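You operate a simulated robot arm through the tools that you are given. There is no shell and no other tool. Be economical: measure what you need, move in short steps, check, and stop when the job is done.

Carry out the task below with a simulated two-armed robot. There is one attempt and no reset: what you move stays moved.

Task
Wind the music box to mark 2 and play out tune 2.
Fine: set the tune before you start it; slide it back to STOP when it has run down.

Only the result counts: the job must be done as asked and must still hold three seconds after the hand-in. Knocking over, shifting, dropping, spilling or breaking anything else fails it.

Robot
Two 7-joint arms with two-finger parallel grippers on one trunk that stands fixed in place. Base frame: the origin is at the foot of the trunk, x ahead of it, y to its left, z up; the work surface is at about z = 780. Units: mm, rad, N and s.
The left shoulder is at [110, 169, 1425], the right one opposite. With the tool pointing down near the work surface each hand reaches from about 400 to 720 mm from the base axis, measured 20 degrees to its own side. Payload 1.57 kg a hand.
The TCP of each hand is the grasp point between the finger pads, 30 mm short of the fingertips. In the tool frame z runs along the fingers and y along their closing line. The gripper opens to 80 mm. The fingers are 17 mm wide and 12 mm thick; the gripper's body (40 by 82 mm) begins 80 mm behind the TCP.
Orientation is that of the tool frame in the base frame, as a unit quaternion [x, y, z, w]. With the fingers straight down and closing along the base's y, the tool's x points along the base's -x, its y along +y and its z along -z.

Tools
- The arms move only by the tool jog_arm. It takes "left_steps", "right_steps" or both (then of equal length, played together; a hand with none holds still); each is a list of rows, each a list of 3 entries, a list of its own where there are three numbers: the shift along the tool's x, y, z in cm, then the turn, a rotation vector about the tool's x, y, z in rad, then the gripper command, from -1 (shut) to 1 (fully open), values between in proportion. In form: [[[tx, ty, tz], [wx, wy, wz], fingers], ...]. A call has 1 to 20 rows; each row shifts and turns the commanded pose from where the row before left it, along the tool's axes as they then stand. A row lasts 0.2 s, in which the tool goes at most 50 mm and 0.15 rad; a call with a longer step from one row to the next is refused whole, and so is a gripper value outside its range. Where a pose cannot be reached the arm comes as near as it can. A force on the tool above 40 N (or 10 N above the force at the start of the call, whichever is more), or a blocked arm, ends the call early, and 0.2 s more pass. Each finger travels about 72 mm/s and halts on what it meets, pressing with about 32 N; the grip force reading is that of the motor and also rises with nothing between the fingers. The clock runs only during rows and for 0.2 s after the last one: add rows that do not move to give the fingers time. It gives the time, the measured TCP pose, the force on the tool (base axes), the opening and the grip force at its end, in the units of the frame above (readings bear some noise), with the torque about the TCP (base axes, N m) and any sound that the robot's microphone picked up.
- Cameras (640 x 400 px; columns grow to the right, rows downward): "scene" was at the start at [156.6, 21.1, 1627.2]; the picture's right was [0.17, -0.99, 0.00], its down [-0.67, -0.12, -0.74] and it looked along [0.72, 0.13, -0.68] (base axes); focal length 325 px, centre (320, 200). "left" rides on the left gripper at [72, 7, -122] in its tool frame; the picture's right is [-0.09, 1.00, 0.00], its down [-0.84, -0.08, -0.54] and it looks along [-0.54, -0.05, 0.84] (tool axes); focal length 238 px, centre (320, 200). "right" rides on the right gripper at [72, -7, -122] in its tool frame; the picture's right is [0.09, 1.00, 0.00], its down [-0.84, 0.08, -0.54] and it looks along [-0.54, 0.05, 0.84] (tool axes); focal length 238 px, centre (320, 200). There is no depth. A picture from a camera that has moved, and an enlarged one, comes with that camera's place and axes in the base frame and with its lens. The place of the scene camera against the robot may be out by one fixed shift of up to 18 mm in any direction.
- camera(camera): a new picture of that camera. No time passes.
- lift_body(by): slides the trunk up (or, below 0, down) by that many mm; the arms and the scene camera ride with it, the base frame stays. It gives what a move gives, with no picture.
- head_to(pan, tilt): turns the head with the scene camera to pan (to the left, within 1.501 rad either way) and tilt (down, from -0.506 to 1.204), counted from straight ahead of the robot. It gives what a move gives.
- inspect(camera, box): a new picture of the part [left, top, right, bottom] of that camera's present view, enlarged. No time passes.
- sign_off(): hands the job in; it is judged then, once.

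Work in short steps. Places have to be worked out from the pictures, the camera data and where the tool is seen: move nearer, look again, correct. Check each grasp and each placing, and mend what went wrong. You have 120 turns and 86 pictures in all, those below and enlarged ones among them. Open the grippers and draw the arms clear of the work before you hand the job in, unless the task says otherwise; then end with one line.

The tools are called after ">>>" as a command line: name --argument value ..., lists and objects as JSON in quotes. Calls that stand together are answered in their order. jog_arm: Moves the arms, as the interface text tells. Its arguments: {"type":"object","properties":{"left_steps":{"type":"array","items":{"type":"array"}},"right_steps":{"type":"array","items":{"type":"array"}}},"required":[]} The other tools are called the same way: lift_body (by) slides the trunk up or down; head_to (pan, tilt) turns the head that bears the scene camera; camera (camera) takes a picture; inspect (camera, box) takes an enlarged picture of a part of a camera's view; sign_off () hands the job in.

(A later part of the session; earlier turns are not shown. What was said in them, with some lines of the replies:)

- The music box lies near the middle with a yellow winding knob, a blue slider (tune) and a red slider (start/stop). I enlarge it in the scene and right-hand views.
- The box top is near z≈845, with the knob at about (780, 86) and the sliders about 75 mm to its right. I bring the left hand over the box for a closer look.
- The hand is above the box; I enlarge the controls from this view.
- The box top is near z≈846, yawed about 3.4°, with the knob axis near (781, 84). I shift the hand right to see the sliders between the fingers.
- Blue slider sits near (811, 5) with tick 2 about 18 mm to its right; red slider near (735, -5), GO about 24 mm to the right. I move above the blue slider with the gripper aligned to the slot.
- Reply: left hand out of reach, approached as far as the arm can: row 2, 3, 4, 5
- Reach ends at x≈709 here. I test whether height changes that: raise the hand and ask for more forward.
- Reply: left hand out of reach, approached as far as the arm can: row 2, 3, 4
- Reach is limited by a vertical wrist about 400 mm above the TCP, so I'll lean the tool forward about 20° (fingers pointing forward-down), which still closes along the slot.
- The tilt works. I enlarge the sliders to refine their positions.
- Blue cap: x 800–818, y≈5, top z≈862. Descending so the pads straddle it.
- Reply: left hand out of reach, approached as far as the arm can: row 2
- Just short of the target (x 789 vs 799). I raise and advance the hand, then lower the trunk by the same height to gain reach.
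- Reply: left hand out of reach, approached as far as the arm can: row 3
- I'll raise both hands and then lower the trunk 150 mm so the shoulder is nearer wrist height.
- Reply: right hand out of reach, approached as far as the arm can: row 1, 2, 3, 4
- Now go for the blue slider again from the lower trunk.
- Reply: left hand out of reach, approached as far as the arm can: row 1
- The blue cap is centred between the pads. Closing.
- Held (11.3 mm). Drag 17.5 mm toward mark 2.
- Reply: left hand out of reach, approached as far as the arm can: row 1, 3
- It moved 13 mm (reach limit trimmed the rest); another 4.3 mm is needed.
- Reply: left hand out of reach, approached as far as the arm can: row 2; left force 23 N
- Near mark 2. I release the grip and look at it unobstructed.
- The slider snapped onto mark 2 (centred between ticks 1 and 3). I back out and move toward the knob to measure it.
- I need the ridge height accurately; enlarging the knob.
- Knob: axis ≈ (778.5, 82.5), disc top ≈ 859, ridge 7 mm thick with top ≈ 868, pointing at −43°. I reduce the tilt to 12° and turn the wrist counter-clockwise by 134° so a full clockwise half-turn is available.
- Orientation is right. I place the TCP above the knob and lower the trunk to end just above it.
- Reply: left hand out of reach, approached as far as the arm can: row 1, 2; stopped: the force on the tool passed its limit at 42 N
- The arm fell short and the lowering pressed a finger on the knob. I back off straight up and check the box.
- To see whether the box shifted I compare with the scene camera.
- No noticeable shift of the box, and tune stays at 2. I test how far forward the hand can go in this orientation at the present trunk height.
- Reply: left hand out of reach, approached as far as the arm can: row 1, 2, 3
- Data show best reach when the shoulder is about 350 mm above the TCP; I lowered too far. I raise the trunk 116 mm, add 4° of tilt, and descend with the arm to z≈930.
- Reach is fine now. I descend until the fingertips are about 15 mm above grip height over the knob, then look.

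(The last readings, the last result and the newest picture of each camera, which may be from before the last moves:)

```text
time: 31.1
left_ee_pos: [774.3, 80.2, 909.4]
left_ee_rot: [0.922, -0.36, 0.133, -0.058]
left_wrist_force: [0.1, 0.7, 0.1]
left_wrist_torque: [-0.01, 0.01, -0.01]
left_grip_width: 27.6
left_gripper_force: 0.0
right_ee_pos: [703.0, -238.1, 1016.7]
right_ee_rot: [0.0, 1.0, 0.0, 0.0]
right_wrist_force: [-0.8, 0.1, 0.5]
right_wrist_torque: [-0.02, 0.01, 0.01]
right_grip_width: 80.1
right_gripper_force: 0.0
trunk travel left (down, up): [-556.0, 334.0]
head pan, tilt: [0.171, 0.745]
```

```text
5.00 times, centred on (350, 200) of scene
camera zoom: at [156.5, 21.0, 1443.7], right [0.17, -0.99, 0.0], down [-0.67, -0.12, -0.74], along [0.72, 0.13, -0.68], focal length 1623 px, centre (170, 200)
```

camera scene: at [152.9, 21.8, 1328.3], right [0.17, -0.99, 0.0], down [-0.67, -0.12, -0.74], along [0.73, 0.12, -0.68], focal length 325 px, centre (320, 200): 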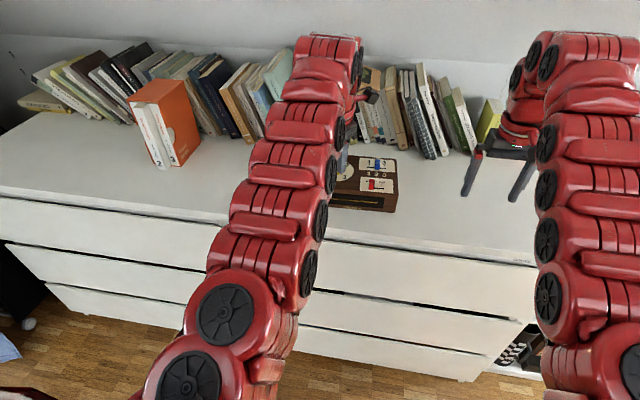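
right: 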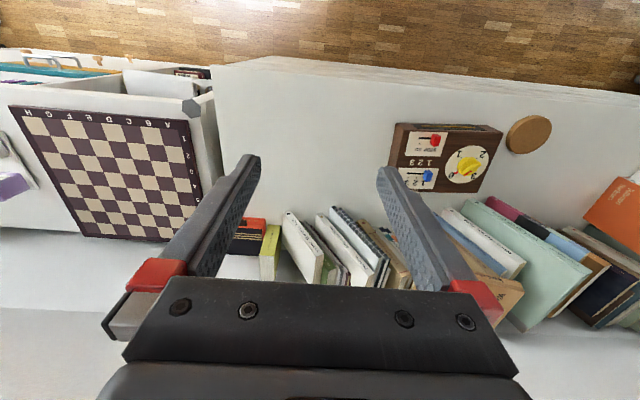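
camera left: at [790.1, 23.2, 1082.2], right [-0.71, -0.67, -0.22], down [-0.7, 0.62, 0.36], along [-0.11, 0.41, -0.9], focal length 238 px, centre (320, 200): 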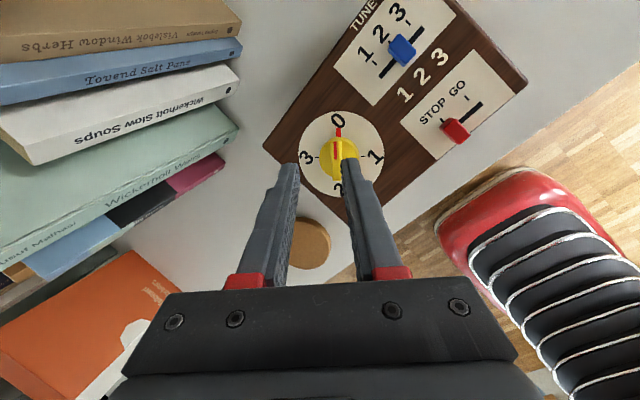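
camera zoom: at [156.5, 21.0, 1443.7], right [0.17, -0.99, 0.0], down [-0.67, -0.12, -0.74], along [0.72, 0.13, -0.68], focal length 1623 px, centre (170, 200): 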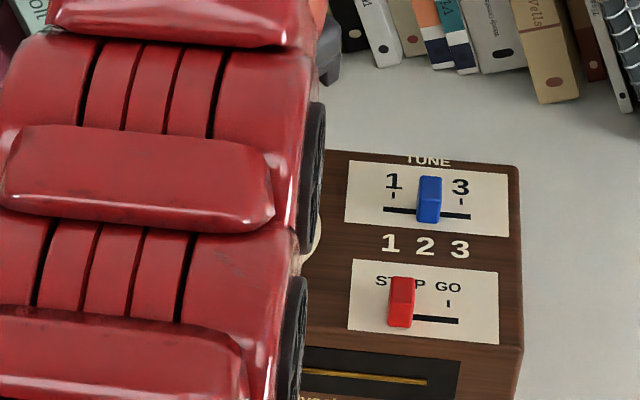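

Ridge is almost aligned between the pads (offset ≈1 mm in tool y, ≈2.5 mm in tool x). I correct and descend 17 mm along the tool axis.

>>> jog_arm --left_steps '[[[-0.26, 0.11, 0], [0, 0, 0], -0.3], [[0, 0, 0.9], [0, 0, 0], -0.3], [[0, 0, 0.8], [0, 0, 0], -0.3], [[0, 0, 0], [0, 0, 0], -0.3]]'

>>> inspect --camera "left" --box '[240, 90, 400, 190]'

```text
time: 32.1
left_ee_pos: [775.0, 81.1, 891.7]
left_ee_rot: [0.922, -0.36, 0.133, -0.058]
left_wrist_force: [0.4, 0.1, -0.6]
left_wrist_torque: [0.0, 0.0, 0.0]
left_grip_width: 28.2
left_gripper_force: 0.0
right_ee_pos: [702.9, -237.9, 1016.2]
right_ee_rot: [0.001, 1.0, 0.0, 0.0]
right_wrist_force: [0.6, -0.4, 0.0]
right_wrist_torque: [0.0, 0.0, 0.03]
right_grip_width: 80.1
right_gripper_force: 0.1
trunk travel left (down, up): [-556.0, 334.0]
head pan, tilt: [0.171, 0.745]
```

```text
4.00 times, centred on (320, 140) of left
camera zoom: at [786.8, 23.4, 1021.7], right [-0.71, -0.67, -0.22], down [-0.7, 0.62, 0.36], along [-0.11, 0.41, -0.9], focal length 953 px, centre (320, 440)
```

zoom: 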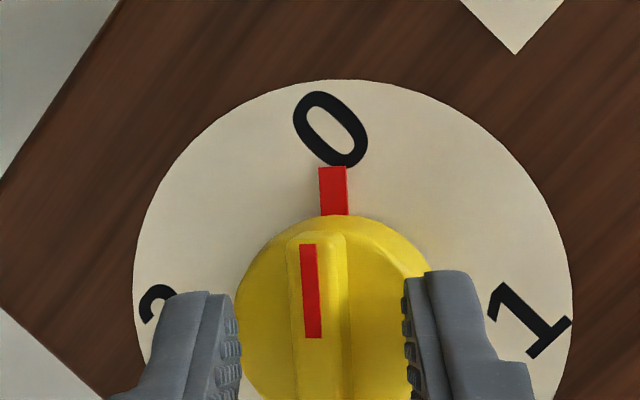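

Ridge is centred between the pads, no contact force. Closing.

>>> jog_arm --left_steps '[[[0, 0, 0], [0, 0, 0], -0.6], [[0, 0, 0], [0, 0, 0], -1], [[0, 0, 0], [0, 0, 0], -1], [[0, 0, 0], [0, 0, 0], -1]]'

>>> inspect --camera "left" --box '[240, 90, 400, 190]'

```text
time: 33.1
left_ee_pos: [776.3, 80.6, 890.8]
left_ee_rot: [0.921, -0.36, 0.134, -0.058]
left_wrist_force: [2.7, 1.3, 2.0]
left_wrist_torque: [-0.01, 0.06, -0.13]
left_grip_width: 9.8
left_gripper_force: 28.3
right_ee_pos: [704.2, -238.5, 1015.8]
right_ee_rot: [0.001, 1.0, 0.001, 0.001]
right_wrist_force: [-1.0, 0.1, -0.1]
right_wrist_torque: [-0.02, -0.02, -0.01]
right_grip_width: 79.9
right_gripper_force: 0.1
trunk travel left (down, up): [-556.0, 334.0]
head pan, tilt: [0.171, 0.745]
```

```text
4.00 times, centred on (320, 140) of left
camera zoom: at [786.9, 23.8, 1021.8], right [-0.71, -0.67, -0.22], down [-0.7, 0.62, 0.36], along [-0.11, 0.41, -0.9], focal length 953 px, centre (320, 440)
```

zoom: 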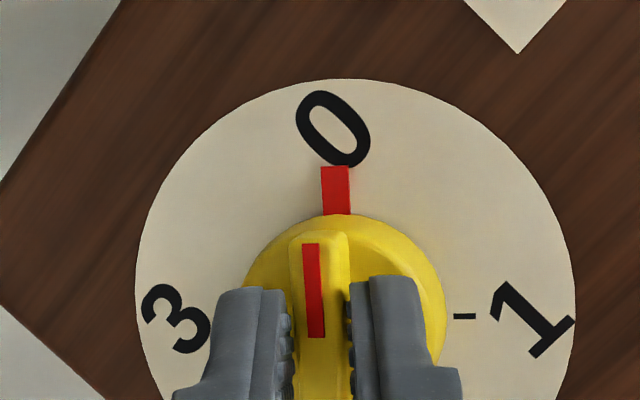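

Gripped. Turn clockwise a first 0.3 rad and check.

>>> jog_arm --left_steps '[[[0, 0, 0], [0, 0, 0.1], -1], [[0, 0, 0], [0, 0, 0.1], -1], [[0, 0, 0], [0, 0, 0.1], -1], [[0, 0, 0], [0, 0, 0], -1]]'

>>> inspect --camera "left" --box '[240, 90, 400, 190]'

```text
time: 34.1
left_ee_pos: [774.7, 79.2, 892.3]
left_ee_rot: [0.857, -0.495, 0.122, -0.077]
left_wrist_force: [-3.3, -3.2, -1.0]
left_wrist_torque: [-0.27, 0.14, 0.01]
left_grip_width: 9.8
left_gripper_force: 27.9
right_ee_pos: [702.7, -238.8, 1016.5]
right_ee_rot: [0.0, 1.0, -0.001, 0.001]
right_wrist_force: [0.6, 0.2, 0.1]
right_wrist_torque: [0.01, -0.01, 0.01]
right_grip_width: 80.1
right_gripper_force: 0.0
trunk travel left (down, up): [-556.0, 334.0]
head pan, tilt: [0.171, 0.745]
```

```text
4.00 times, centred on (320, 140) of left
camera zoom: at [768.6, 11.2, 1016.4], right [-0.87, -0.42, -0.26], down [-0.49, 0.76, 0.43], along [0.02, 0.5, -0.86], focal length 953 px, centre (320, 440)
```

zoom: 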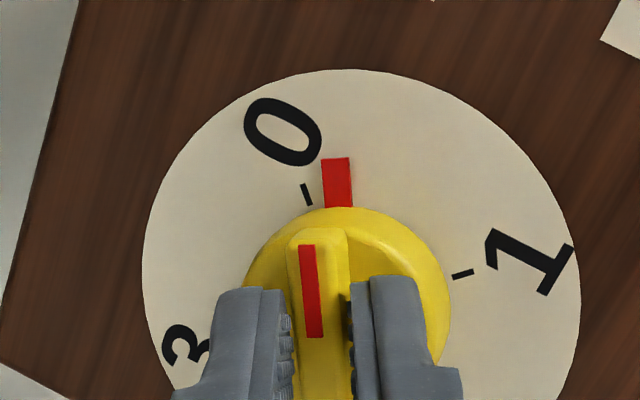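

The knob turns with the hand, its red pointer leaving 0. Forces are small; continue 0.9 rad.

>>> jog_arm --left_steps '[[[0, 0, 0], [0, 0, 0.1], -1], [[0, 0, 0], [0, 0, 0.1], -1], [[0, 0, 0], [0, 0, 0.1], -1], [[0, 0, 0], [0, 0, 0.1], -1], [[0, 0, 0], [0, 0, 0.1], -1], [[0, 0, 0], [0, 0, 0.1], -1], [[0, 0, 0], [0, 0, 0.1], -1], [[0, 0, 0], [0, 0, 0.1], -1], [[0, 0, 0], [0, 0, 0.1], -1], [[0, 0, 0], [0, 0, 0], -1]]'

>>> inspect --camera "left" --box '[240, 90, 400, 190]'

```text
time: 36.4
left_ee_pos: [773.6, 80.9, 891.8]
left_ee_rot: [-0.557, 0.818, -0.077, 0.124]
left_wrist_force: [-8.3, 1.5, 8.6]
left_wrist_torque: [-0.2, 0.34, 0.03]
left_grip_width: 9.7
left_gripper_force: 27.7
right_ee_pos: [701.5, -239.6, 1017.6]
right_ee_rot: [0.001, 1.0, 0.0, 0.002]
right_wrist_force: [0.3, 0.3, -0.9]
right_wrist_torque: [-0.02, 0.01, 0.02]
right_grip_width: 79.9
right_gripper_force: 0.0
trunk travel left (down, up): [-556.0, 334.0]
head pan, tilt: [0.171, 0.745]
```

```text
4.00 times, centred on (320, 140) of left
camera zoom: at [707.3, 13.7, 999.2], right [-0.86, 0.45, -0.25], down [0.2, 0.74, 0.64], along [0.48, 0.49, -0.73], focal length 953 px, centre (320, 440)
```

zoom: 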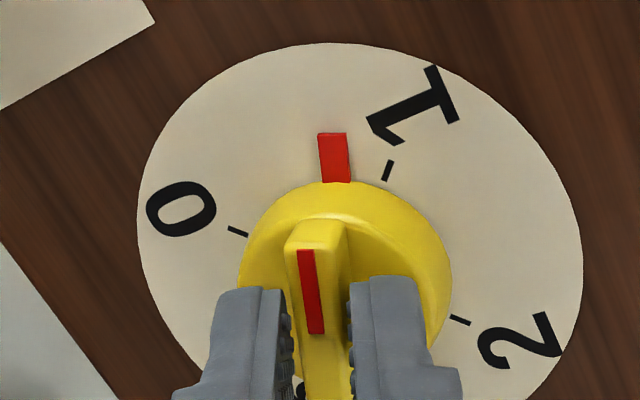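

Nearly at mark 1, grip good. Continue 0.9 rad.

>>> jog_arm --left_steps '[[[0, 0, 0], [0, 0, 0.1], -1], [[0, 0, 0], [0, 0, 0.1], -1], [[0, 0, 0], [0, 0, 0.1], -1], [[0, 0, 0], [0, 0, 0.1], -1], [[0, 0, 0], [0, 0, 0.1], -1], [[0, 0, 0], [0, 0, 0.1], -1], [[0, 0, 0], [0, 0, 0.1], -1], [[0, 0, 0], [0, 0, 0.1], -1], [[0, 0, 0], [0, 0, 0.1], -1], [[0, 0, 0], [0, 0, 0], -1]]'

>>> inspect --camera "left" --box '[240, 90, 400, 190]'

```text
time: 38.5
left_ee_pos: [773.8, 82.5, 892.9]
left_ee_rot: [-0.145, 0.979, -0.015, 0.145]
left_wrist_force: [-2.6, 8.8, 6.2]
left_wrist_torque: [0.4, 0.06, 0.09]
left_grip_width: 9.0
left_gripper_force: 27.3
right_ee_pos: [702.5, -237.7, 1017.6]
right_ee_rot: [0.001, 1.0, 0.001, 0.002]
right_wrist_force: [0.0, -0.4, -0.5]
right_wrist_torque: [-0.02, 0.0, 0.02]
right_grip_width: 80.2
right_gripper_force: 0.0
trunk travel left (down, up): [-556.0, 334.0]
head pan, tilt: [0.171, 0.745]
```

```text
4.00 times, centred on (320, 140) of left
camera zoom: at [671.3, 64.6, 988.5], right [-0.2, 0.98, -0.05], down [0.63, 0.16, 0.76], along [0.75, 0.12, -0.65], focal length 953 px, centre (320, 440)
```

zoom: 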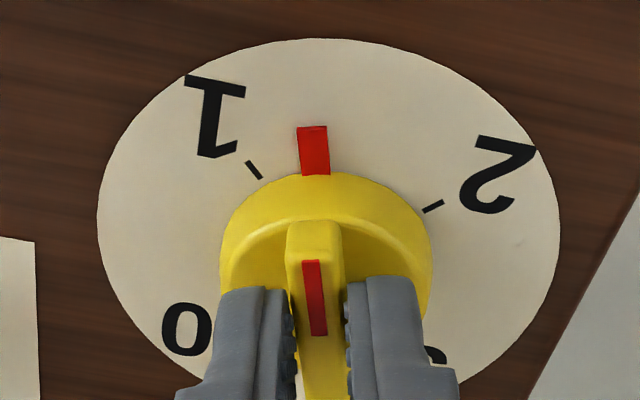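

Past mark 1, about 58° left. Continue 0.85 rad, then fine-tune to mark 2.

>>> jog_arm --left_steps '[[[0, 0, 0], [0, 0, 0.1], -1], [[0, 0, 0], [0, 0, 0.1], -1], [[0, 0, 0], [0, 0, 0.1], -1], [[0, 0, 0], [0, 0, 0.1], -1], [[0, 0, 0], [0, 0, 0.1], -1], [[0, 0, 0], [0, 0, 0.1], -1], [[0, 0, 0], [0, 0, 0.1], -1], [[0, 0, 0], [0, 0, 0.1], -1], [[0, 0, 0], [0, 0, 0.05], -1], [[0, 0, 0], [0, 0, 0], -1]]'

>>> inspect --camera "left" --box '[240, 90, 400, 190]'

```text
time: 40.8
left_ee_pos: [774.8, 82.3, 891.3]
left_ee_rot: [0.271, 0.952, 0.044, 0.138]
left_wrist_force: [-1.3, 5.9, 2.3]
left_wrist_torque: [-0.01, 0.05, 0.12]
left_grip_width: 9.3
left_gripper_force: 27.7
right_ee_pos: [702.5, -238.4, 1016.8]
right_ee_rot: [0.001, 1.0, 0.0, 0.001]
right_wrist_force: [-0.1, -0.4, 0.1]
right_wrist_torque: [0.0, 0.02, -0.01]
right_grip_width: 80.0
right_gripper_force: 0.0
trunk travel left (down, up): [-556.0, 334.0]
head pan, tilt: [0.171, 0.745]
```

```text
4.00 times, centred on (320, 140) of left
camera zoom: at [683.8, 122.2, 992.3], right [0.58, 0.8, 0.18], down [0.49, -0.51, 0.71], along [0.66, -0.32, -0.69], focal length 953 px, centre (320, 440)
```

zoom: 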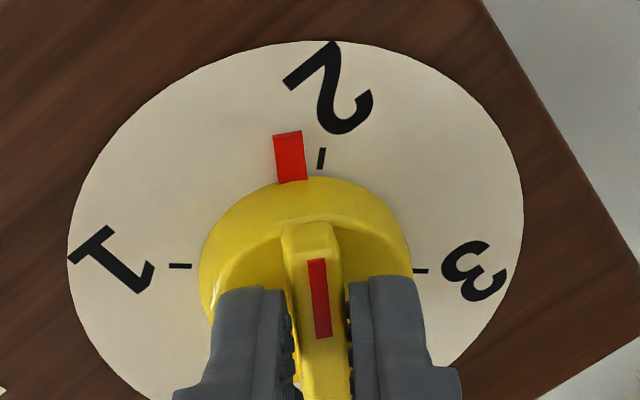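

About 11° remain. Turn 0.18 rad more.

>>> jog_arm --left_steps '[[[0, 0, 0], [0, 0, 0.09], -1], [[0, 0, 0], [0, 0, 0.09], -1], [[0, 0, 0], [0, 0, 0], -1]]'

>>> inspect --camera "left" --box '[270, 90, 350, 150]'

```text
time: 41.5
left_ee_pos: [774.0, 82.3, 890.8]
left_ee_rot: [0.355, 0.923, 0.056, 0.134]
left_wrist_force: [-4.0, 4.7, 3.0]
left_wrist_torque: [-0.11, 0.01, 0.09]
left_grip_width: 9.6
left_gripper_force: 28.1
right_ee_pos: [703.1, -238.4, 1017.2]
right_ee_rot: [0.001, 1.0, 0.001, 0.0]
right_wrist_force: [-0.5, 0.1, -0.6]
right_wrist_torque: [0.0, 0.01, 0.0]
right_grip_width: 80.0
right_gripper_force: 0.1
trunk travel left (down, up): [-556.0, 334.0]
head pan, tilt: [0.171, 0.745]
```

```text
6.67 times, centred on (310, 120) of left
camera zoom: at [692.8, 131.6, 994.8], right [0.7, 0.68, 0.22], down [0.39, -0.62, 0.68], along [0.59, -0.39, -0.7], focal length 1589 px, centre (387, 733)
```

zoom: 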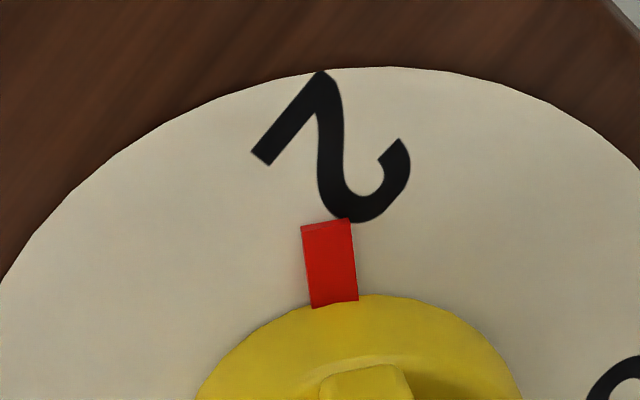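

The pointer now covers tick 2, kinematically within 1° of a half turn. Release gently and look.

>>> jog_arm --left_steps '[[[0, 0, 0], [0, 0, 0], -0.6], [[0, 0, 0], [0, 0, 0], -0.3], [[0, 0, 0], [0, 0, 0], -0.3], [[0, 0, -2], [0, 0, 0], -0.3], [[0, 0, -3], [0, 0, 0], -0.3], [[0, 0, 0], [0, 0, 0], -0.3]]'

>>> inspect --camera "left" --box '[240, 70, 400, 170]'

```text
time: 43.0
left_ee_pos: [759.1, 79.5, 939.1]
left_ee_rot: [0.355, 0.923, 0.057, 0.134]
left_wrist_force: [1.0, -0.2, -0.8]
left_wrist_torque: [0.04, -0.01, -0.01]
left_grip_width: 27.9
left_gripper_force: 0.2
right_ee_pos: [703.6, -238.4, 1016.0]
right_ee_rot: [0.0, 1.0, 0.0, 0.001]
right_wrist_force: [1.4, -0.1, 0.6]
right_wrist_torque: [-0.01, -0.02, -0.02]
right_grip_width: 80.0
right_gripper_force: 0.1
trunk travel left (down, up): [-556.0, 334.0]
head pan, tilt: [0.171, 0.745]
```

```text
4.00 times, centred on (320, 120) of left
camera zoom: at [677.0, 130.1, 1042.5], right [0.7, 0.68, 0.22], down [0.39, -0.62, 0.68], along [0.59, -0.39, -0.7], focal length 953 px, centre (320, 520)
```

zoom: 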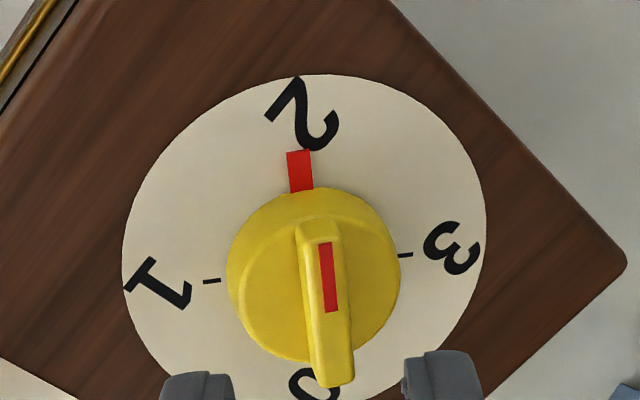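

Pointer is at mark 2, maybe ~3° short. I zoom in to judge it.

>>> inspect --camera "left" --box '[270, 85, 362, 145]'

```text
6.67 times, centred on (316, 115) of left
camera zoom: at [677.0, 130.1, 1042.5], right [0.7, 0.68, 0.22], down [0.39, -0.62, 0.68], along [0.59, -0.39, -0.7], focal length 1589 px, centre (347, 767)
```

zoom: 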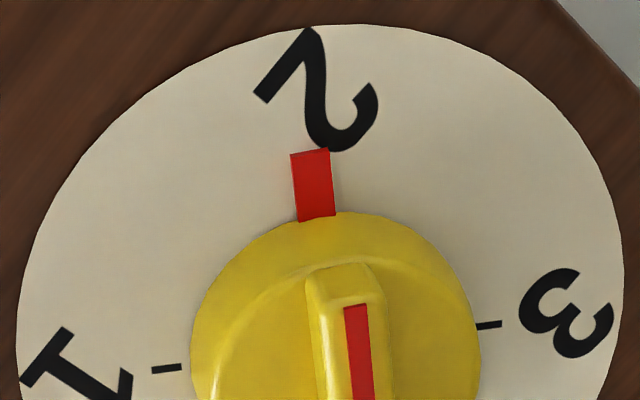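

It reads 2–3° short, so I re-grip and nudge 0.045 rad further clockwise.

>>> jog_arm --left_steps '[[[0, 0, 2.5], [0, 0, 0], -0.3], [[0, 0, 2.5], [0, 0, 0], -0.3], [[0, 0, 0], [0, 0, 0], -0.7], [[0, 0, 0], [0, 0, 0], -1], [[0, 0, 0], [0, 0, 0], -1], [[0, 0, 0], [0, 0, 0.045], -1], [[0, 0, 0], [0, 0, 0], -1]]'

>>> jog_arm --left_steps '[[[0, 0, 0], [0, 0, 0], -0.6], [[0, 0, 0], [0, 0, 0], -0.3], [[0, 0, 0], [0, 0, 0], -0.3], [[0, 0, -2], [0, 0, 0], -0.3], [[0, 0, -3], [0, 0, 0], -0.3], [[0, 0, 0], [0, 0, 0], -0.3]]'

>>> inspect --camera "left" --box '[270, 85, 362, 145]'

```text
time: 44.5
left_ee_pos: [773.5, 80.7, 891.4]
left_ee_rot: [0.375, 0.915, 0.061, 0.132]
left_wrist_force: [0.5, 3.1, 0.1]
left_wrist_torque: [-0.2, -0.05, 0.07]
left_grip_width: 9.9
left_gripper_force: 28.0
right_ee_pos: [703.2, -238.0, 1018.3]
right_ee_rot: [0.001, 1.0, 0.0, 0.002]
right_wrist_force: [0.2, -0.8, 0.5]
right_wrist_torque: [0.0, -0.02, 0.0]
right_grip_width: 80.1
right_gripper_force: 0.1
trunk travel left (down, up): [-556.0, 334.0]
head pan, tilt: [0.171, 0.745]
```

```text
time: 46.0
left_ee_pos: [760.3, 79.7, 938.0]
left_ee_rot: [0.375, 0.916, 0.06, 0.132]
left_wrist_force: [-0.8, -0.3, -0.7]
left_wrist_torque: [0.01, 0.02, 0.0]
left_grip_width: 27.7
left_gripper_force: 0.0
right_ee_pos: [704.6, -238.7, 1016.1]
right_ee_rot: [0.001, 1.0, 0.0, 0.001]
right_wrist_force: [0.4, -0.5, 0.0]
right_wrist_torque: [-0.01, -0.01, 0.02]
right_grip_width: 80.1
right_gripper_force: 0.0
trunk travel left (down, up): [-556.0, 334.0]
head pan, tilt: [0.171, 0.745]
```

```text
6.67 times, centred on (316, 115) of left
camera zoom: at [680.3, 132.5, 1041.9], right [0.73, 0.64, 0.23], down [0.36, -0.65, 0.67], along [0.58, -0.41, -0.71], focal length 1589 px, centre (347, 767)
```

zoom: 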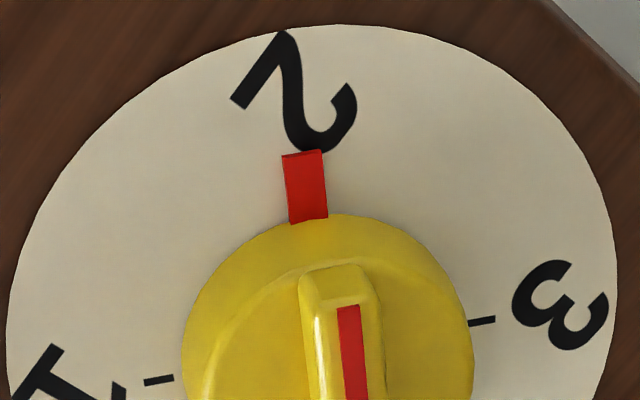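

Pointer now lines up with mark 2. Next I turn the hand back, open to 44 mm and go above the red slider (STOP side).

>>> jog_arm --left_steps '[[[0, 0, 0], [0, 0, -0.136], 0.1], [[0, 0, 0], [0, 0, -0.136], 0.1], [[0, 0, 0], [0, 0, -0.136], 0.1], [[0, 0, 0], [0, 0, -0.136], 0.1], [[0, 0, 0], [0, 0, -0.136], 0.1], [[0, 0, 0], [0, 0, -0.135], 0.1], [[1.45, -2.75, -0.16], [0, 0, 0], 0.1], [[1.45, -2.75, -0.16], [0, 0, 0], 0.1], [[1.45, -2.75, -0.16], [0, 0, 0], 0.1], [[0, 0, 0], [0, 0, 0], 0.1]]'

>>> camera --camera "left"

```text
time: 48.1
left_ee_pos: [722.2, -3.0, 927.8]
left_ee_rot: [-0.019, 0.989, 0.003, 0.145]
left_wrist_force: [0.3, -0.7, -0.3]
left_wrist_torque: [-0.04, -0.01, 0.04]
left_grip_width: 44.1
left_gripper_force: 0.1
right_ee_pos: [703.8, -238.1, 1016.8]
right_ee_rot: [0.0, 1.0, 0.0, 0.001]
right_wrist_force: [-0.1, -0.1, -0.9]
right_wrist_torque: [-0.01, -0.01, 0.0]
right_grip_width: 79.8
right_gripper_force: 0.0
trunk travel left (down, up): [-556.0, 334.0]
head pan, tilt: [0.171, 0.745]
```

```text
42 pictures are left
camera left: at [617.6, -1.3, 1024.7], right [0.05, 1.0, 0.03], down [0.65, -0.05, 0.76], along [0.76, -0.02, -0.65], focal length 238 px, centre (320, 200)
```

left: 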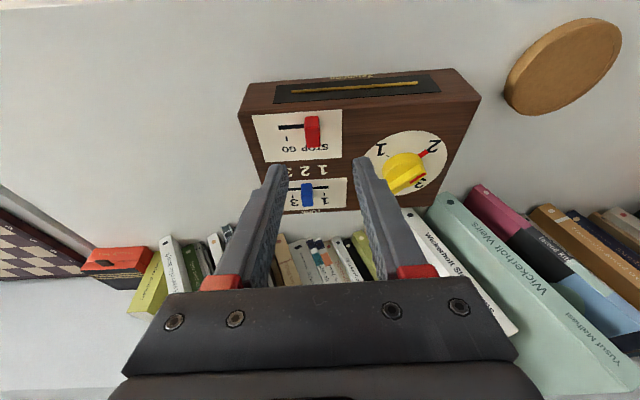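

Enlarge the red slider for measurement.

>>> inspect --camera "left" --box '[240, 95, 400, 195]'

```text
4.00 times, centred on (320, 145) of left
camera zoom: at [617.6, -1.3, 1024.7], right [0.05, 1.0, 0.03], down [0.65, -0.05, 0.76], along [0.76, -0.02, -0.65], focal length 953 px, centre (320, 420)
```

zoom: 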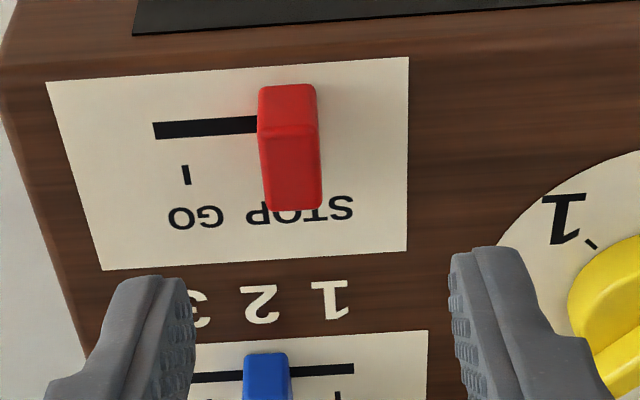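

Red cap centre ≈ (730, −8.5). Descending to straddle it.

>>> jog_arm --left_steps '[[[0.46, -0.55, 1.5], [0, 0, 0], 0.1], [[0.46, 0, 1.5], [0, 0, 0], 0.1], [[0.46, 0, 1.45], [0, 0, 0], 0.1], [[0, 0, 0], [0, 0, 0], 0.1]]'

>>> inspect --camera "left" --box '[240, 95, 400, 195]'

```text
time: 49.1
left_ee_pos: [720.8, -10.5, 883.9]
left_ee_rot: [-0.018, 0.989, 0.003, 0.145]
left_wrist_force: [0.6, 1.0, 1.3]
left_wrist_torque: [-0.05, 0.0, 0.03]
left_grip_width: 44.0
left_gripper_force: 0.0
right_ee_pos: [704.0, -238.6, 1016.6]
right_ee_rot: [0.001, 1.0, 0.0, 0.001]
right_wrist_force: [-0.7, -0.7, 0.4]
right_wrist_torque: [-0.03, 0.01, -0.01]
right_grip_width: 79.7
right_gripper_force: 0.1
trunk travel left (down, up): [-556.0, 334.0]
head pan, tilt: [0.171, 0.745]
```

```text
4.00 times, centred on (320, 145) of left
camera zoom: at [616.2, -8.3, 980.3], right [0.05, 1.0, 0.03], down [0.65, -0.05, 0.76], along [0.76, -0.02, -0.65], focal length 953 px, centre (320, 420)
```

zoom: 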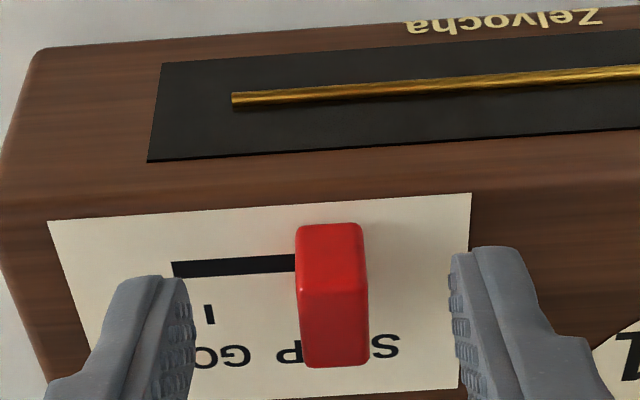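

Shift 1.5 mm to centre, then close on the red slider.

>>> jog_arm --left_steps '[[[0, 0.15, 0.1], [0, 0, 0], 0.1], [[0, 0, 0], [0, 0, 0], -0.5], [[0, 0, 0], [0, 0, 0], -1], [[0, 0, 0], [0, 0, 0], -1], [[0, 0, 0], [0, 0, 0], -1]]'

>>> inspect --camera "left" --box '[240, 95, 400, 195]'

```text
time: 50.4
left_ee_pos: [721.9, -8.0, 883.2]
left_ee_rot: [-0.017, 0.989, 0.002, 0.145]
left_wrist_force: [-0.5, 0.3, 0.9]
left_wrist_torque: [0.07, 0.03, -0.46]
left_grip_width: 11.8
left_gripper_force: 29.3
right_ee_pos: [702.5, -238.2, 1016.3]
right_ee_rot: [0.001, 1.0, -0.001, 0.001]
right_wrist_force: [-0.3, -0.4, 0.1]
right_wrist_torque: [-0.01, -0.03, 0.0]
right_grip_width: 79.9
right_gripper_force: 0.1
trunk travel left (down, up): [-556.0, 334.0]
head pan, tilt: [0.171, 0.745]
```

```text
4.00 times, centred on (320, 145) of left
camera zoom: at [616.6, -6.6, 979.3], right [0.05, 1.0, 0.03], down [0.65, -0.05, 0.76], along [0.76, -0.02, -0.65], focal length 953 px, centre (320, 420)
```

zoom: 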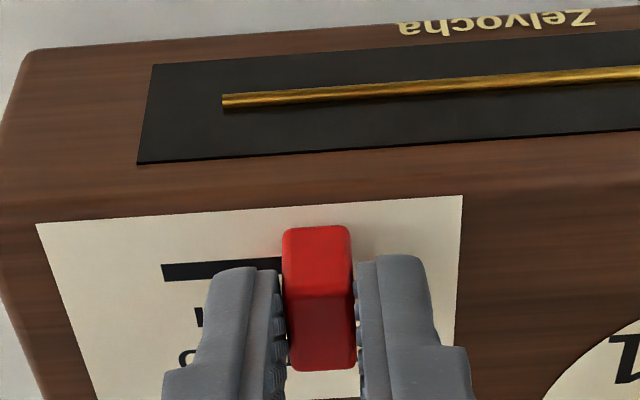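

Held. Drag 24 mm to GO.

>>> jog_arm --left_steps '[[[0, -0.4, 0], [0, 0, 0], -1], [[0, -0.4, 0], [0, 0, 0], -1], [[0, -0.4, 0], [0, 0, 0], -1], [[0, -0.4, 0], [0, 0, 0], -1], [[0, -0.4, 0], [0, 0, 0], -1], [[0, -0.4, 0], [0, 0, 0], -1], [[0, 0, 0], [0, 0, 0], -1]]'

>>> inspect --camera "left" --box '[240, 95, 400, 195]'

```text
time: 52.0
left_ee_pos: [721.6, -31.5, 882.1]
left_ee_rot: [-0.017, 0.989, 0.002, 0.144]
left_wrist_force: [4.4, -0.8, -0.2]
left_wrist_torque: [0.06, 0.07, -0.41]
left_grip_width: 11.7
left_gripper_force: 28.9
right_ee_pos: [704.3, -237.8, 1016.1]
right_ee_rot: [0.002, 1.0, 0.0, 0.001]
right_wrist_force: [0.2, -0.4, -0.5]
right_wrist_torque: [-0.02, 0.01, -0.01]
right_grip_width: 79.9
right_gripper_force: 0.1
trunk travel left (down, up): [-556.0, 334.0]
head pan, tilt: [0.171, 0.745]
```

```text
4.00 times, centred on (320, 145) of left
camera zoom: at [617.2, -30.6, 979.4], right [0.05, 1.0, 0.03], down [0.65, -0.05, 0.76], along [0.76, -0.02, -0.65], focal length 953 px, centre (320, 420)
```

zoom: 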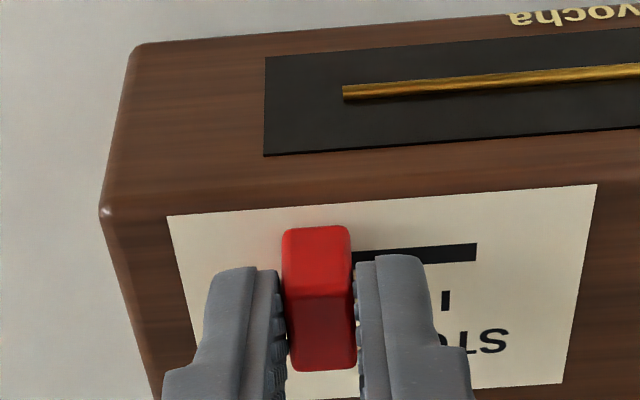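

Moved to GO's place. No sound yet; I release and listen.

>>> jog_arm --left_steps '[[[0, 0, 0], [0, 0, 0], -0.4], [[0, 0, 0], [0, 0, 0], 0.1], [[0, 0, 0], [0, 0, 0], 0.1], [[0, 0, 0], [0, 0, 0], 0.1], [[0, 0, 0], [0, 0, 0], 0.1]]'

>>> camera --camera "left"

>>> inspect --camera "left" --box '[240, 95, 400, 195]'

```text
time: 53.1
left_ee_pos: [720.2, -30.9, 883.7]
left_ee_rot: [-0.018, 0.989, 0.002, 0.146]
left_wrist_force: [0.3, -0.2, 0.2]
left_wrist_torque: [0.02, 0.01, -0.01]
left_grip_width: 44.2
left_gripper_force: 0.1
right_ee_pos: [703.5, -238.9, 1016.4]
right_ee_rot: [0.001, 1.0, 0.0, 0.0]
right_wrist_force: [0.7, 0.4, -0.7]
right_wrist_torque: [0.0, 0.03, 0.02]
right_grip_width: 79.9
right_gripper_force: 0.1
trunk travel left (down, up): [-556.0, 334.0]
head pan, tilt: [0.171, 0.745]
```

```text
37 pictures are left
camera left: at [616.7, -30.4, 979.9], right [0.05, 1.0, 0.03], down [0.65, -0.05, 0.76], along [0.76, -0.02, -0.65], focal length 238 px, centre (320, 200)
```

left: 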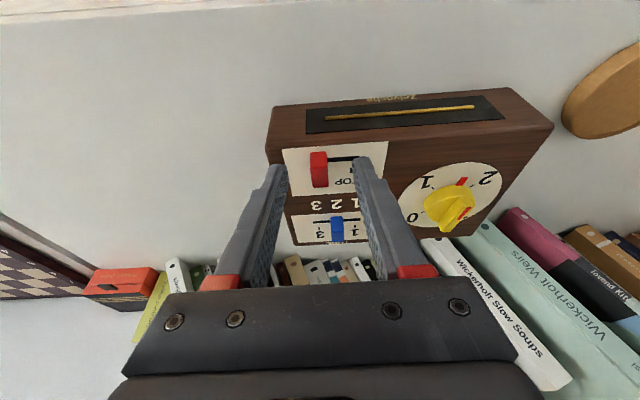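

```text
4.00 times, centred on (320, 145) of left
camera zoom: at [616.7, -30.4, 979.9], right [0.05, 1.0, 0.03], down [0.65, -0.05, 0.76], along [0.76, -0.02, -0.65], focal length 953 px, centre (320, 420)
```

zoom: 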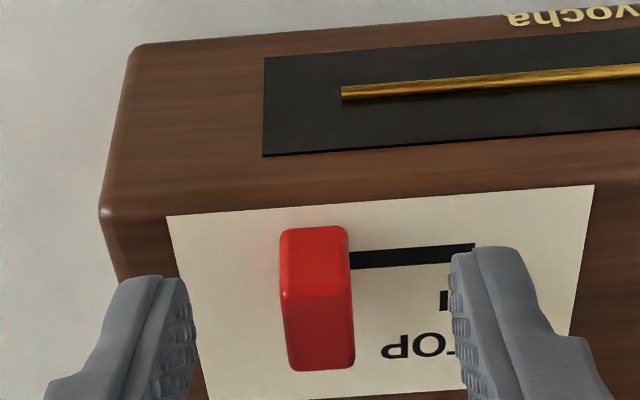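

The knob pointer is running back from 2, so it is playing. I wait 4 s and watch.

>>> jog_arm --left_steps '[[[0, 0, 0], [0, 0, 0], 0.1], [[0, 0, 0], [0, 0, 0], 0.1], [[0, 0, 0], [0, 0, 0], 0.1], [[0, 0, 0], [0, 0, 0], 0.1], [[0, 0, 0], [0, 0, 0], 0.1], [[0, 0, 0], [0, 0, 0], 0.1], [[0, 0, 0], [0, 0, 0], 0.1], [[0, 0, 0], [0, 0, 0], 0.1], [[0, 0, 0], [0, 0, 0], 0.1], [[0, 0, 0], [0, 0, 0], 0.1], [[0, 0, 0], [0, 0, 0], 0.1], [[0, 0, 0], [0, 0, 0], 0.1], [[0, 0, 0], [0, 0, 0], 0.1], [[0, 0, 0], [0, 0, 0], 0.1], [[0, 0, 0], [0, 0, 0], 0.1], [[0, 0, 0], [0, 0, 0], 0.1], [[0, 0, 0], [0, 0, 0], 0.1], [[0, 0, 0], [0, 0, 0], 0.1], [[0, 0, 0], [0, 0, 0], 0.1], [[0, 0, 0], [0, 0, 0], 0.1]]'

>>> inspect --camera "left" --box '[380, 130, 520, 250]'

```text
time: 57.4
left_ee_pos: [720.9, -30.0, 883.3]
left_ee_rot: [-0.018, 0.989, 0.003, 0.145]
left_wrist_force: [-0.2, 0.0, 0.3]
left_wrist_torque: [-0.02, 0.0, -0.01]
left_grip_width: 43.9
left_gripper_force: 0.1
right_ee_pos: [704.4, -239.7, 1015.2]
right_ee_rot: [0.001, 1.0, 0.0, 0.001]
right_wrist_force: [0.0, -0.2, 0.6]
right_wrist_torque: [0.01, 0.0, 0.01]
right_grip_width: 79.9
right_gripper_force: 0.1
trunk travel left (down, up): [-556.0, 334.0]
head pan, tilt: [0.171, 0.745]
```

```text
3.33 times, centred on (450, 190) of left
camera zoom: at [616.7, -30.4, 979.8], right [0.05, 1.0, 0.03], down [0.65, -0.05, 0.76], along [0.76, -0.02, -0.65], focal length 794 px, centre (-113, 233)
```

zoom: 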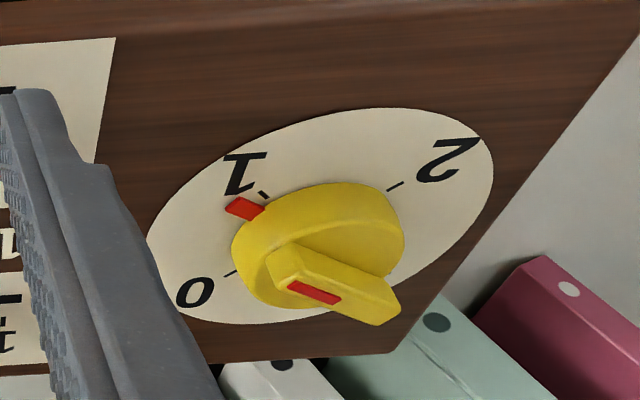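

It is just past mark 1 on the way to 0. Wait another 5–6 s.

>>> jog_arm --left_steps '[[[0, 0, 0], [0, 0, 0], 0.1], [[0, 0, 0], [0, 0, 0], 0.1], [[0, 0, 0], [0, 0, 0], 0.1], [[0, 0, 0], [0, 0, 0], 0.1], [[0, 0, 0], [0, 0, 0], 0.1], [[0, 0, 0], [0, 0, 0], 0.1], [[0, 0, 0], [0, 0, 0], 0.1], [[0, 0, 0], [0, 0, 0], 0.1], [[0, 0, 0], [0, 0, 0], 0.1], [[0, 0, 0], [0, 0, 0], 0.1], [[0, 0, 0], [0, 0, 0], 0.1], [[0, 0, 0], [0, 0, 0], 0.1], [[0, 0, 0], [0, 0, 0], 0.1], [[0, 0, 0], [0, 0, 0], 0.1], [[0, 0, 0], [0, 0, 0], 0.1], [[0, 0, 0], [0, 0, 0], 0.1], [[0, 0, 0], [0, 0, 0], 0.1], [[0, 0, 0], [0, 0, 0], 0.1], [[0, 0, 0], [0, 0, 0], 0.1], [[0, 0, 0], [0, 0, 0], 0.1]]'

>>> jog_arm --left_steps '[[[0, 0, 0], [0, 0, 0], 0.1], [[0, 0, 0], [0, 0, 0], 0.1], [[0, 0, 0], [0, 0, 0], 0.1], [[0, 0, 0], [0, 0, 0], 0.1], [[0, 0, 0], [0, 0, 0], 0.1], [[0, 0, 0], [0, 0, 0], 0.1], [[0, 0, 0], [0, 0, 0], 0.1], [[0, 0, 0], [0, 0, 0], 0.1], [[0, 0, 0], [0, 0, 0], 0.1], [[0, 0, 0], [0, 0, 0], 0.1], [[0, 0, 0], [0, 0, 0], 0.1], [[0, 0, 0], [0, 0, 0], 0.1]]'

>>> inspect --camera "left" --box '[380, 130, 520, 250]'

```text
time: 61.5
left_ee_pos: [720.0, -31.5, 884.1]
left_ee_rot: [-0.018, 0.989, 0.003, 0.144]
left_wrist_force: [0.0, -0.6, -0.3]
left_wrist_torque: [0.01, 0.04, -0.01]
left_grip_width: 43.9
left_gripper_force: 0.0
right_ee_pos: [704.2, -237.5, 1016.4]
right_ee_rot: [0.001, 1.0, 0.0, 0.001]
right_wrist_force: [0.3, 0.3, -0.1]
right_wrist_torque: [0.0, -0.01, 0.01]
right_grip_width: 80.1
right_gripper_force: 0.1
trunk travel left (down, up): [-556.0, 334.0]
head pan, tilt: [0.171, 0.745]
```

```text
time: 64.2
left_ee_pos: [720.3, -31.1, 883.1]
left_ee_rot: [-0.018, 0.989, 0.003, 0.145]
left_wrist_force: [0.1, 0.6, 0.2]
left_wrist_torque: [0.01, -0.02, 0.01]
left_grip_width: 44.0
left_gripper_force: 0.2
right_ee_pos: [703.4, -237.2, 1016.1]
right_ee_rot: [0.0, 1.0, 0.0, 0.001]
right_wrist_force: [-0.2, 0.7, -0.1]
right_wrist_torque: [0.03, 0.02, 0.0]
right_grip_width: 79.9
right_gripper_force: 0.0
trunk travel left (down, up): [-556.0, 334.0]
head pan, tilt: [0.171, 0.745]
```

```text
3.33 times, centred on (450, 190) of left
camera zoom: at [616.7, -30.4, 979.8], right [0.05, 1.0, 0.03], down [0.65, -0.05, 0.76], along [0.76, -0.02, -0.65], focal length 794 px, centre (-113, 233)
```

zoom: 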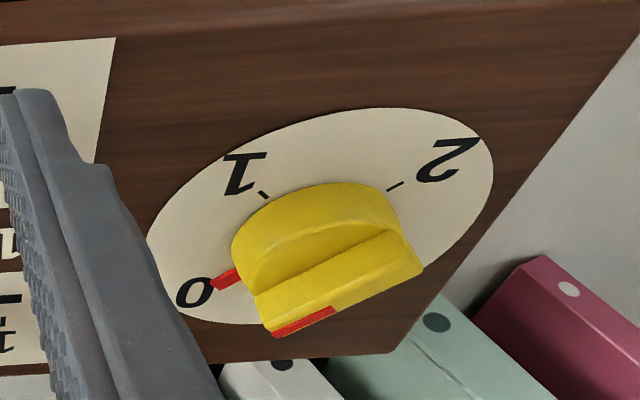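

Pointer is at 0. I wait a little more to confirm it has stopped and whether any sound is heard.

>>> jog_arm --left_steps '[[[0, 0, 0], [0, 0, 0], 0.1], [[0, 0, 0], [0, 0, 0], 0.1], [[0, 0, 0], [0, 0, 0], 0.1], [[0, 0, 0], [0, 0, 0], 0.1], [[0, 0, 0], [0, 0, 0], 0.1], [[0, 0, 0], [0, 0, 0], 0.1], [[0, 0, 0], [0, 0, 0], 0.1], [[0, 0, 0], [0, 0, 0], 0.1]]'

>>> inspect --camera "left" --box '[260, 90, 520, 250]'

```text
time: 66.0
left_ee_pos: [721.0, -32.1, 884.1]
left_ee_rot: [-0.017, 0.989, 0.003, 0.145]
left_wrist_force: [0.1, 0.1, 1.0]
left_wrist_torque: [-0.01, 0.01, 0.05]
left_grip_width: 43.9
left_gripper_force: 0.1
right_ee_pos: [703.8, -239.3, 1017.3]
right_ee_rot: [0.001, 1.0, 0.0, 0.001]
right_wrist_force: [-0.3, -0.1, 0.1]
right_wrist_torque: [-0.01, 0.0, 0.02]
right_grip_width: 80.2
right_gripper_force: 0.1
trunk travel left (down, up): [-556.0, 334.0]
head pan, tilt: [0.171, 0.745]
```

```text
2.46 times, centred on (390, 170) of left
camera zoom: at [616.7, -30.4, 979.8], right [0.05, 1.0, 0.03], down [0.65, -0.05, 0.76], along [0.76, -0.02, -0.65], focal length 587 px, centre (148, 274)
```

zoom: 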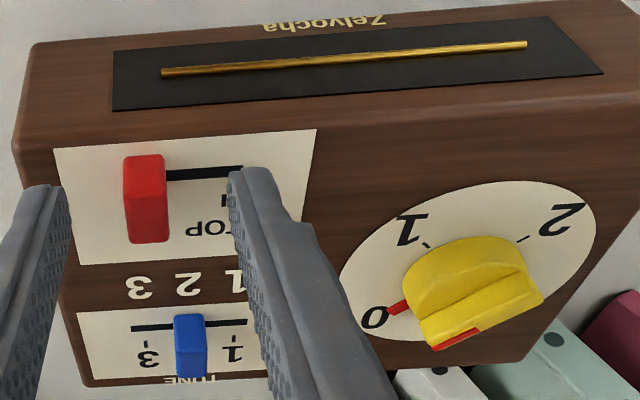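

Run down at 0. Grip the red slider again and drag it back to STOP.

>>> jog_arm --left_steps '[[[0, 0, 0], [0, 0, 0], -0.5], [[0, 0, 0], [0, 0, 0], -1], [[0, 0, 0], [0, 0, 0], -1], [[0, 0, 0], [0, 0, 0], -1], [[0, 0.4, 0], [0, 0, 0], -1], [[0, 0.4, 0], [0, 0, 0], -1], [[0, 0.4, 0], [0, 0, 0], -1], [[0, 0.4, 0], [0, 0, 0], -1], [[0, 0.4, 0], [0, 0, 0], -1], [[0, 0.4, 0], [0, 0, 0], -1], [[0, 0, 0], [0, 0, 0], -1]]'

>>> inspect --camera "left" --box '[240, 95, 400, 195]'

```text
time: 68.3
left_ee_pos: [721.5, -7.9, 884.9]
left_ee_rot: [-0.017, 0.989, 0.002, 0.146]
left_wrist_force: [0.0, -2.4, -0.6]
left_wrist_torque: [0.0, -0.1, -0.34]
left_grip_width: 11.8
left_gripper_force: 28.7
right_ee_pos: [703.0, -238.8, 1015.3]
right_ee_rot: [0.001, 1.0, 0.0, 0.001]
right_wrist_force: [-0.2, -0.2, 0.2]
right_wrist_torque: [0.0, -0.01, 0.0]
right_grip_width: 80.1
right_gripper_force: 0.0
trunk travel left (down, up): [-556.0, 334.0]
head pan, tilt: [0.171, 0.745]
```

```text
4.00 times, centred on (320, 145) of left
camera zoom: at [616.6, -7.2, 979.9], right [0.05, 1.0, 0.03], down [0.65, -0.05, 0.76], along [0.76, -0.02, -0.65], focal length 953 px, centre (320, 420)
```

zoom: 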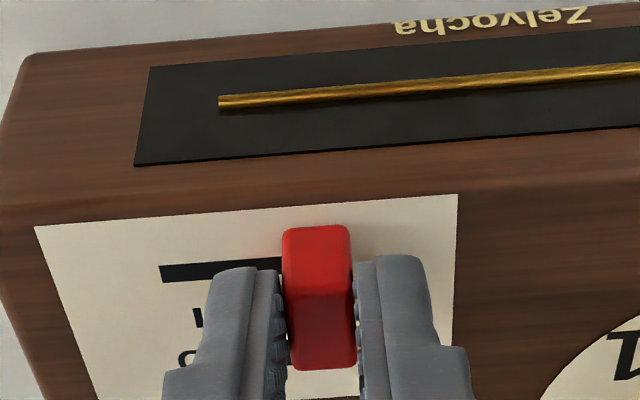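

Back at its starting place. Release and draw up along the tool axis.

>>> jog_arm --left_steps '[[[0, 0, 0], [0, 0, 0], -0.4], [[0, 0, 0], [0, 0, 0], 0.1], [[0, 0, 0], [0, 0, 0], 0.1], [[0, 0, -2], [0, 0, 0], 0.1], [[0, 0, -4], [0, 0, 0], 0.1], [[0, 0, -4], [0, 0, 0], 0.5], [[0, 0, 0], [0, 0, 0], 1]]'

>>> inspect --camera "left" --box '[200, 60, 500, 245]'

```text
time: 70.0
left_ee_pos: [692.1, -6.8, 979.0]
left_ee_rot: [-0.019, 0.989, 0.004, 0.145]
left_wrist_force: [-0.6, 0.7, 0.0]
left_wrist_torque: [0.0, 0.02, -0.01]
left_grip_width: 80.4
left_gripper_force: 0.0
right_ee_pos: [704.0, -239.1, 1016.5]
right_ee_rot: [0.001, 1.0, 0.0, 0.001]
right_wrist_force: [0.0, -0.3, 0.4]
right_wrist_torque: [0.0, 0.0, -0.01]
right_grip_width: 80.1
right_gripper_force: 0.1
trunk travel left (down, up): [-556.0, 334.0]
head pan, tilt: [0.171, 0.745]
```

```text
2.13 times, centred on (350, 152) of left
camera zoom: at [588.3, -5.7, 1075.3], right [0.05, 1.0, 0.03], down [0.65, -0.05, 0.76], along [0.76, -0.02, -0.65], focal length 508 px, centre (256, 301)
```

zoom: 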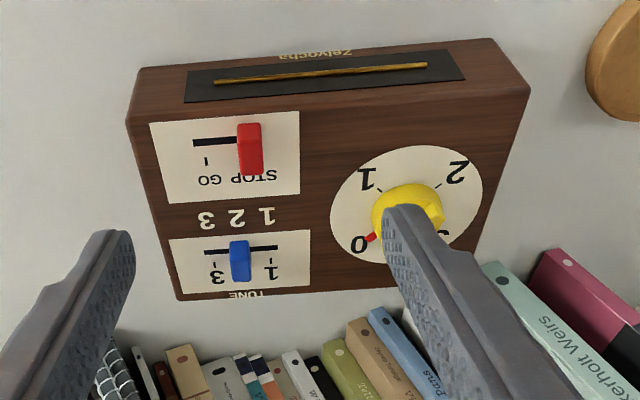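

Red at STOP, tune at 2, knob at 0. I draw the left arm clear to the left and up.

>>> jog_arm --left_steps '[[[0, 0, -4], [0, 0, 0], 1], [[0.5, 4, -1], [0, 0, 0], 1], [[0.5, 4, -1], [0, 0, 0], 1], [[0.5, 4, 0], [0, 0, 0], 1], [[0.5, 4, 0], [0, 0, 0], 1], [[0.5, 4, 0], [0, 0, 0], 1], [[0.5, 4, 0], [0, 0, 0], 1], [[0, 0, 0], [0, 0, 0], 1]]'

>>> camera --camera "scene"

>>> inspect --camera "scene" --box '[290, 160, 410, 240]'

```text
time: 71.8
left_ee_pos: [665.2, 62.5, 1030.4]
left_ee_rot: [-0.018, 0.989, 0.003, 0.144]
left_wrist_force: [0.2, 0.0, 0.7]
left_wrist_torque: [-0.05, 0.04, 0.02]
left_grip_width: 80.0
left_gripper_force: 0.1
left hand out of reach, approached as far as the arm can: row 3, 4, 5, 6, 7
right_ee_pos: [702.6, -239.7, 1017.1]
right_ee_rot: [0.001, 1.0, 0.0, 0.001]
right_wrist_force: [-0.7, -0.6, 0.1]
right_wrist_torque: [-0.02, -0.06, 0.02]
right_grip_width: 80.1
right_gripper_force: 0.1
trunk travel left (down, up): [-556.0, 334.0]
head pan, tilt: [0.171, 0.745]
```

```text
30 pictures are left
camera scene: at [156.6, 20.9, 1443.7], right [0.17, -0.99, 0.0], down [-0.67, -0.12, -0.74], along [0.72, 0.13, -0.68], focal length 325 px, centre (320, 200)
```

scene: 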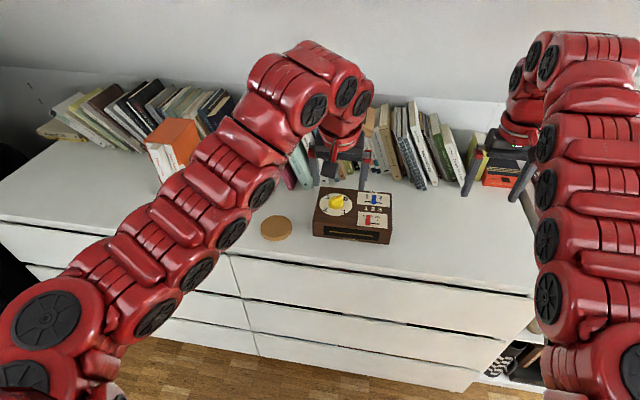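

```text
5.00 times, centred on (350, 200) of scene
camera zoom: at [156.6, 20.9, 1443.7], right [0.17, -0.99, 0.0], down [-0.67, -0.12, -0.74], along [0.72, 0.13, -0.68], focal length 1623 px, centre (170, 200)
```

zoom: 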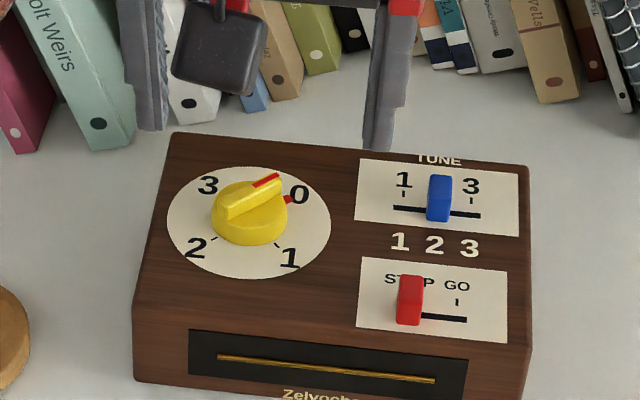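

Controls read tune 2, STOP, knob 0; both grippers open. I raise the trunk to lift everything further clear.

>>> lift_body --by 150

>>> inspect --camera "scene" --box '[250, 180, 430, 300]'

```text
time: 73.5
left_ee_pos: [665.9, 63.1, 1180.1]
left_ee_rot: [-0.018, 0.989, 0.003, 0.144]
left_wrist_force: [0.2, 1.0, 0.4]
left_wrist_torque: [-0.03, 0.04, -0.02]
left_grip_width: 79.9
left_gripper_force: 0.0
right_ee_pos: [703.7, -237.9, 1166.4]
right_ee_rot: [0.001, 1.0, 0.0, 0.001]
right_wrist_force: [0.2, -0.4, 0.5]
right_wrist_torque: [0.01, 0.01, 0.0]
right_grip_width: 79.9
right_gripper_force: 0.1
trunk travel left (down, up): [-706.0, 184.0]
head pan, tilt: [0.171, 0.745]
```

```text
3.33 times, centred on (340, 240) of scene
camera zoom: at [156.9, 21.0, 1593.6], right [0.17, -0.99, 0.0], down [-0.67, -0.12, -0.74], along [0.72, 0.13, -0.68], focal length 1082 px, centre (253, 67)
```

zoom: 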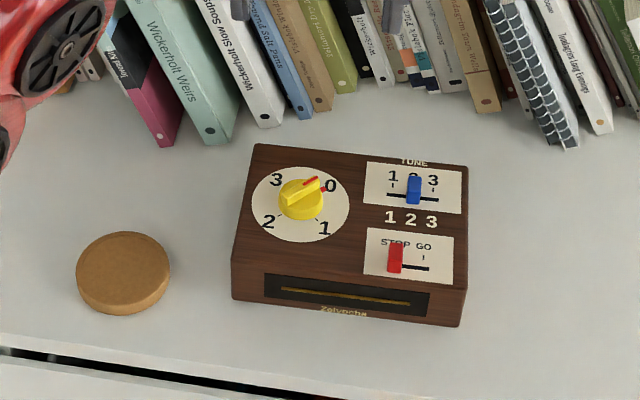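

Everything is in its final state and the arms are clear, so I hand in.

>>> sign_off

```text
The job is handed in.
```

I set the tune to 2, wound the box to mark 2, let it run down to 0 and slid it back to STOP; no tune sound was reported while it ran, and the box itself slid or turned a few millimetres, at least partly when I accidentally pressed on the knob.
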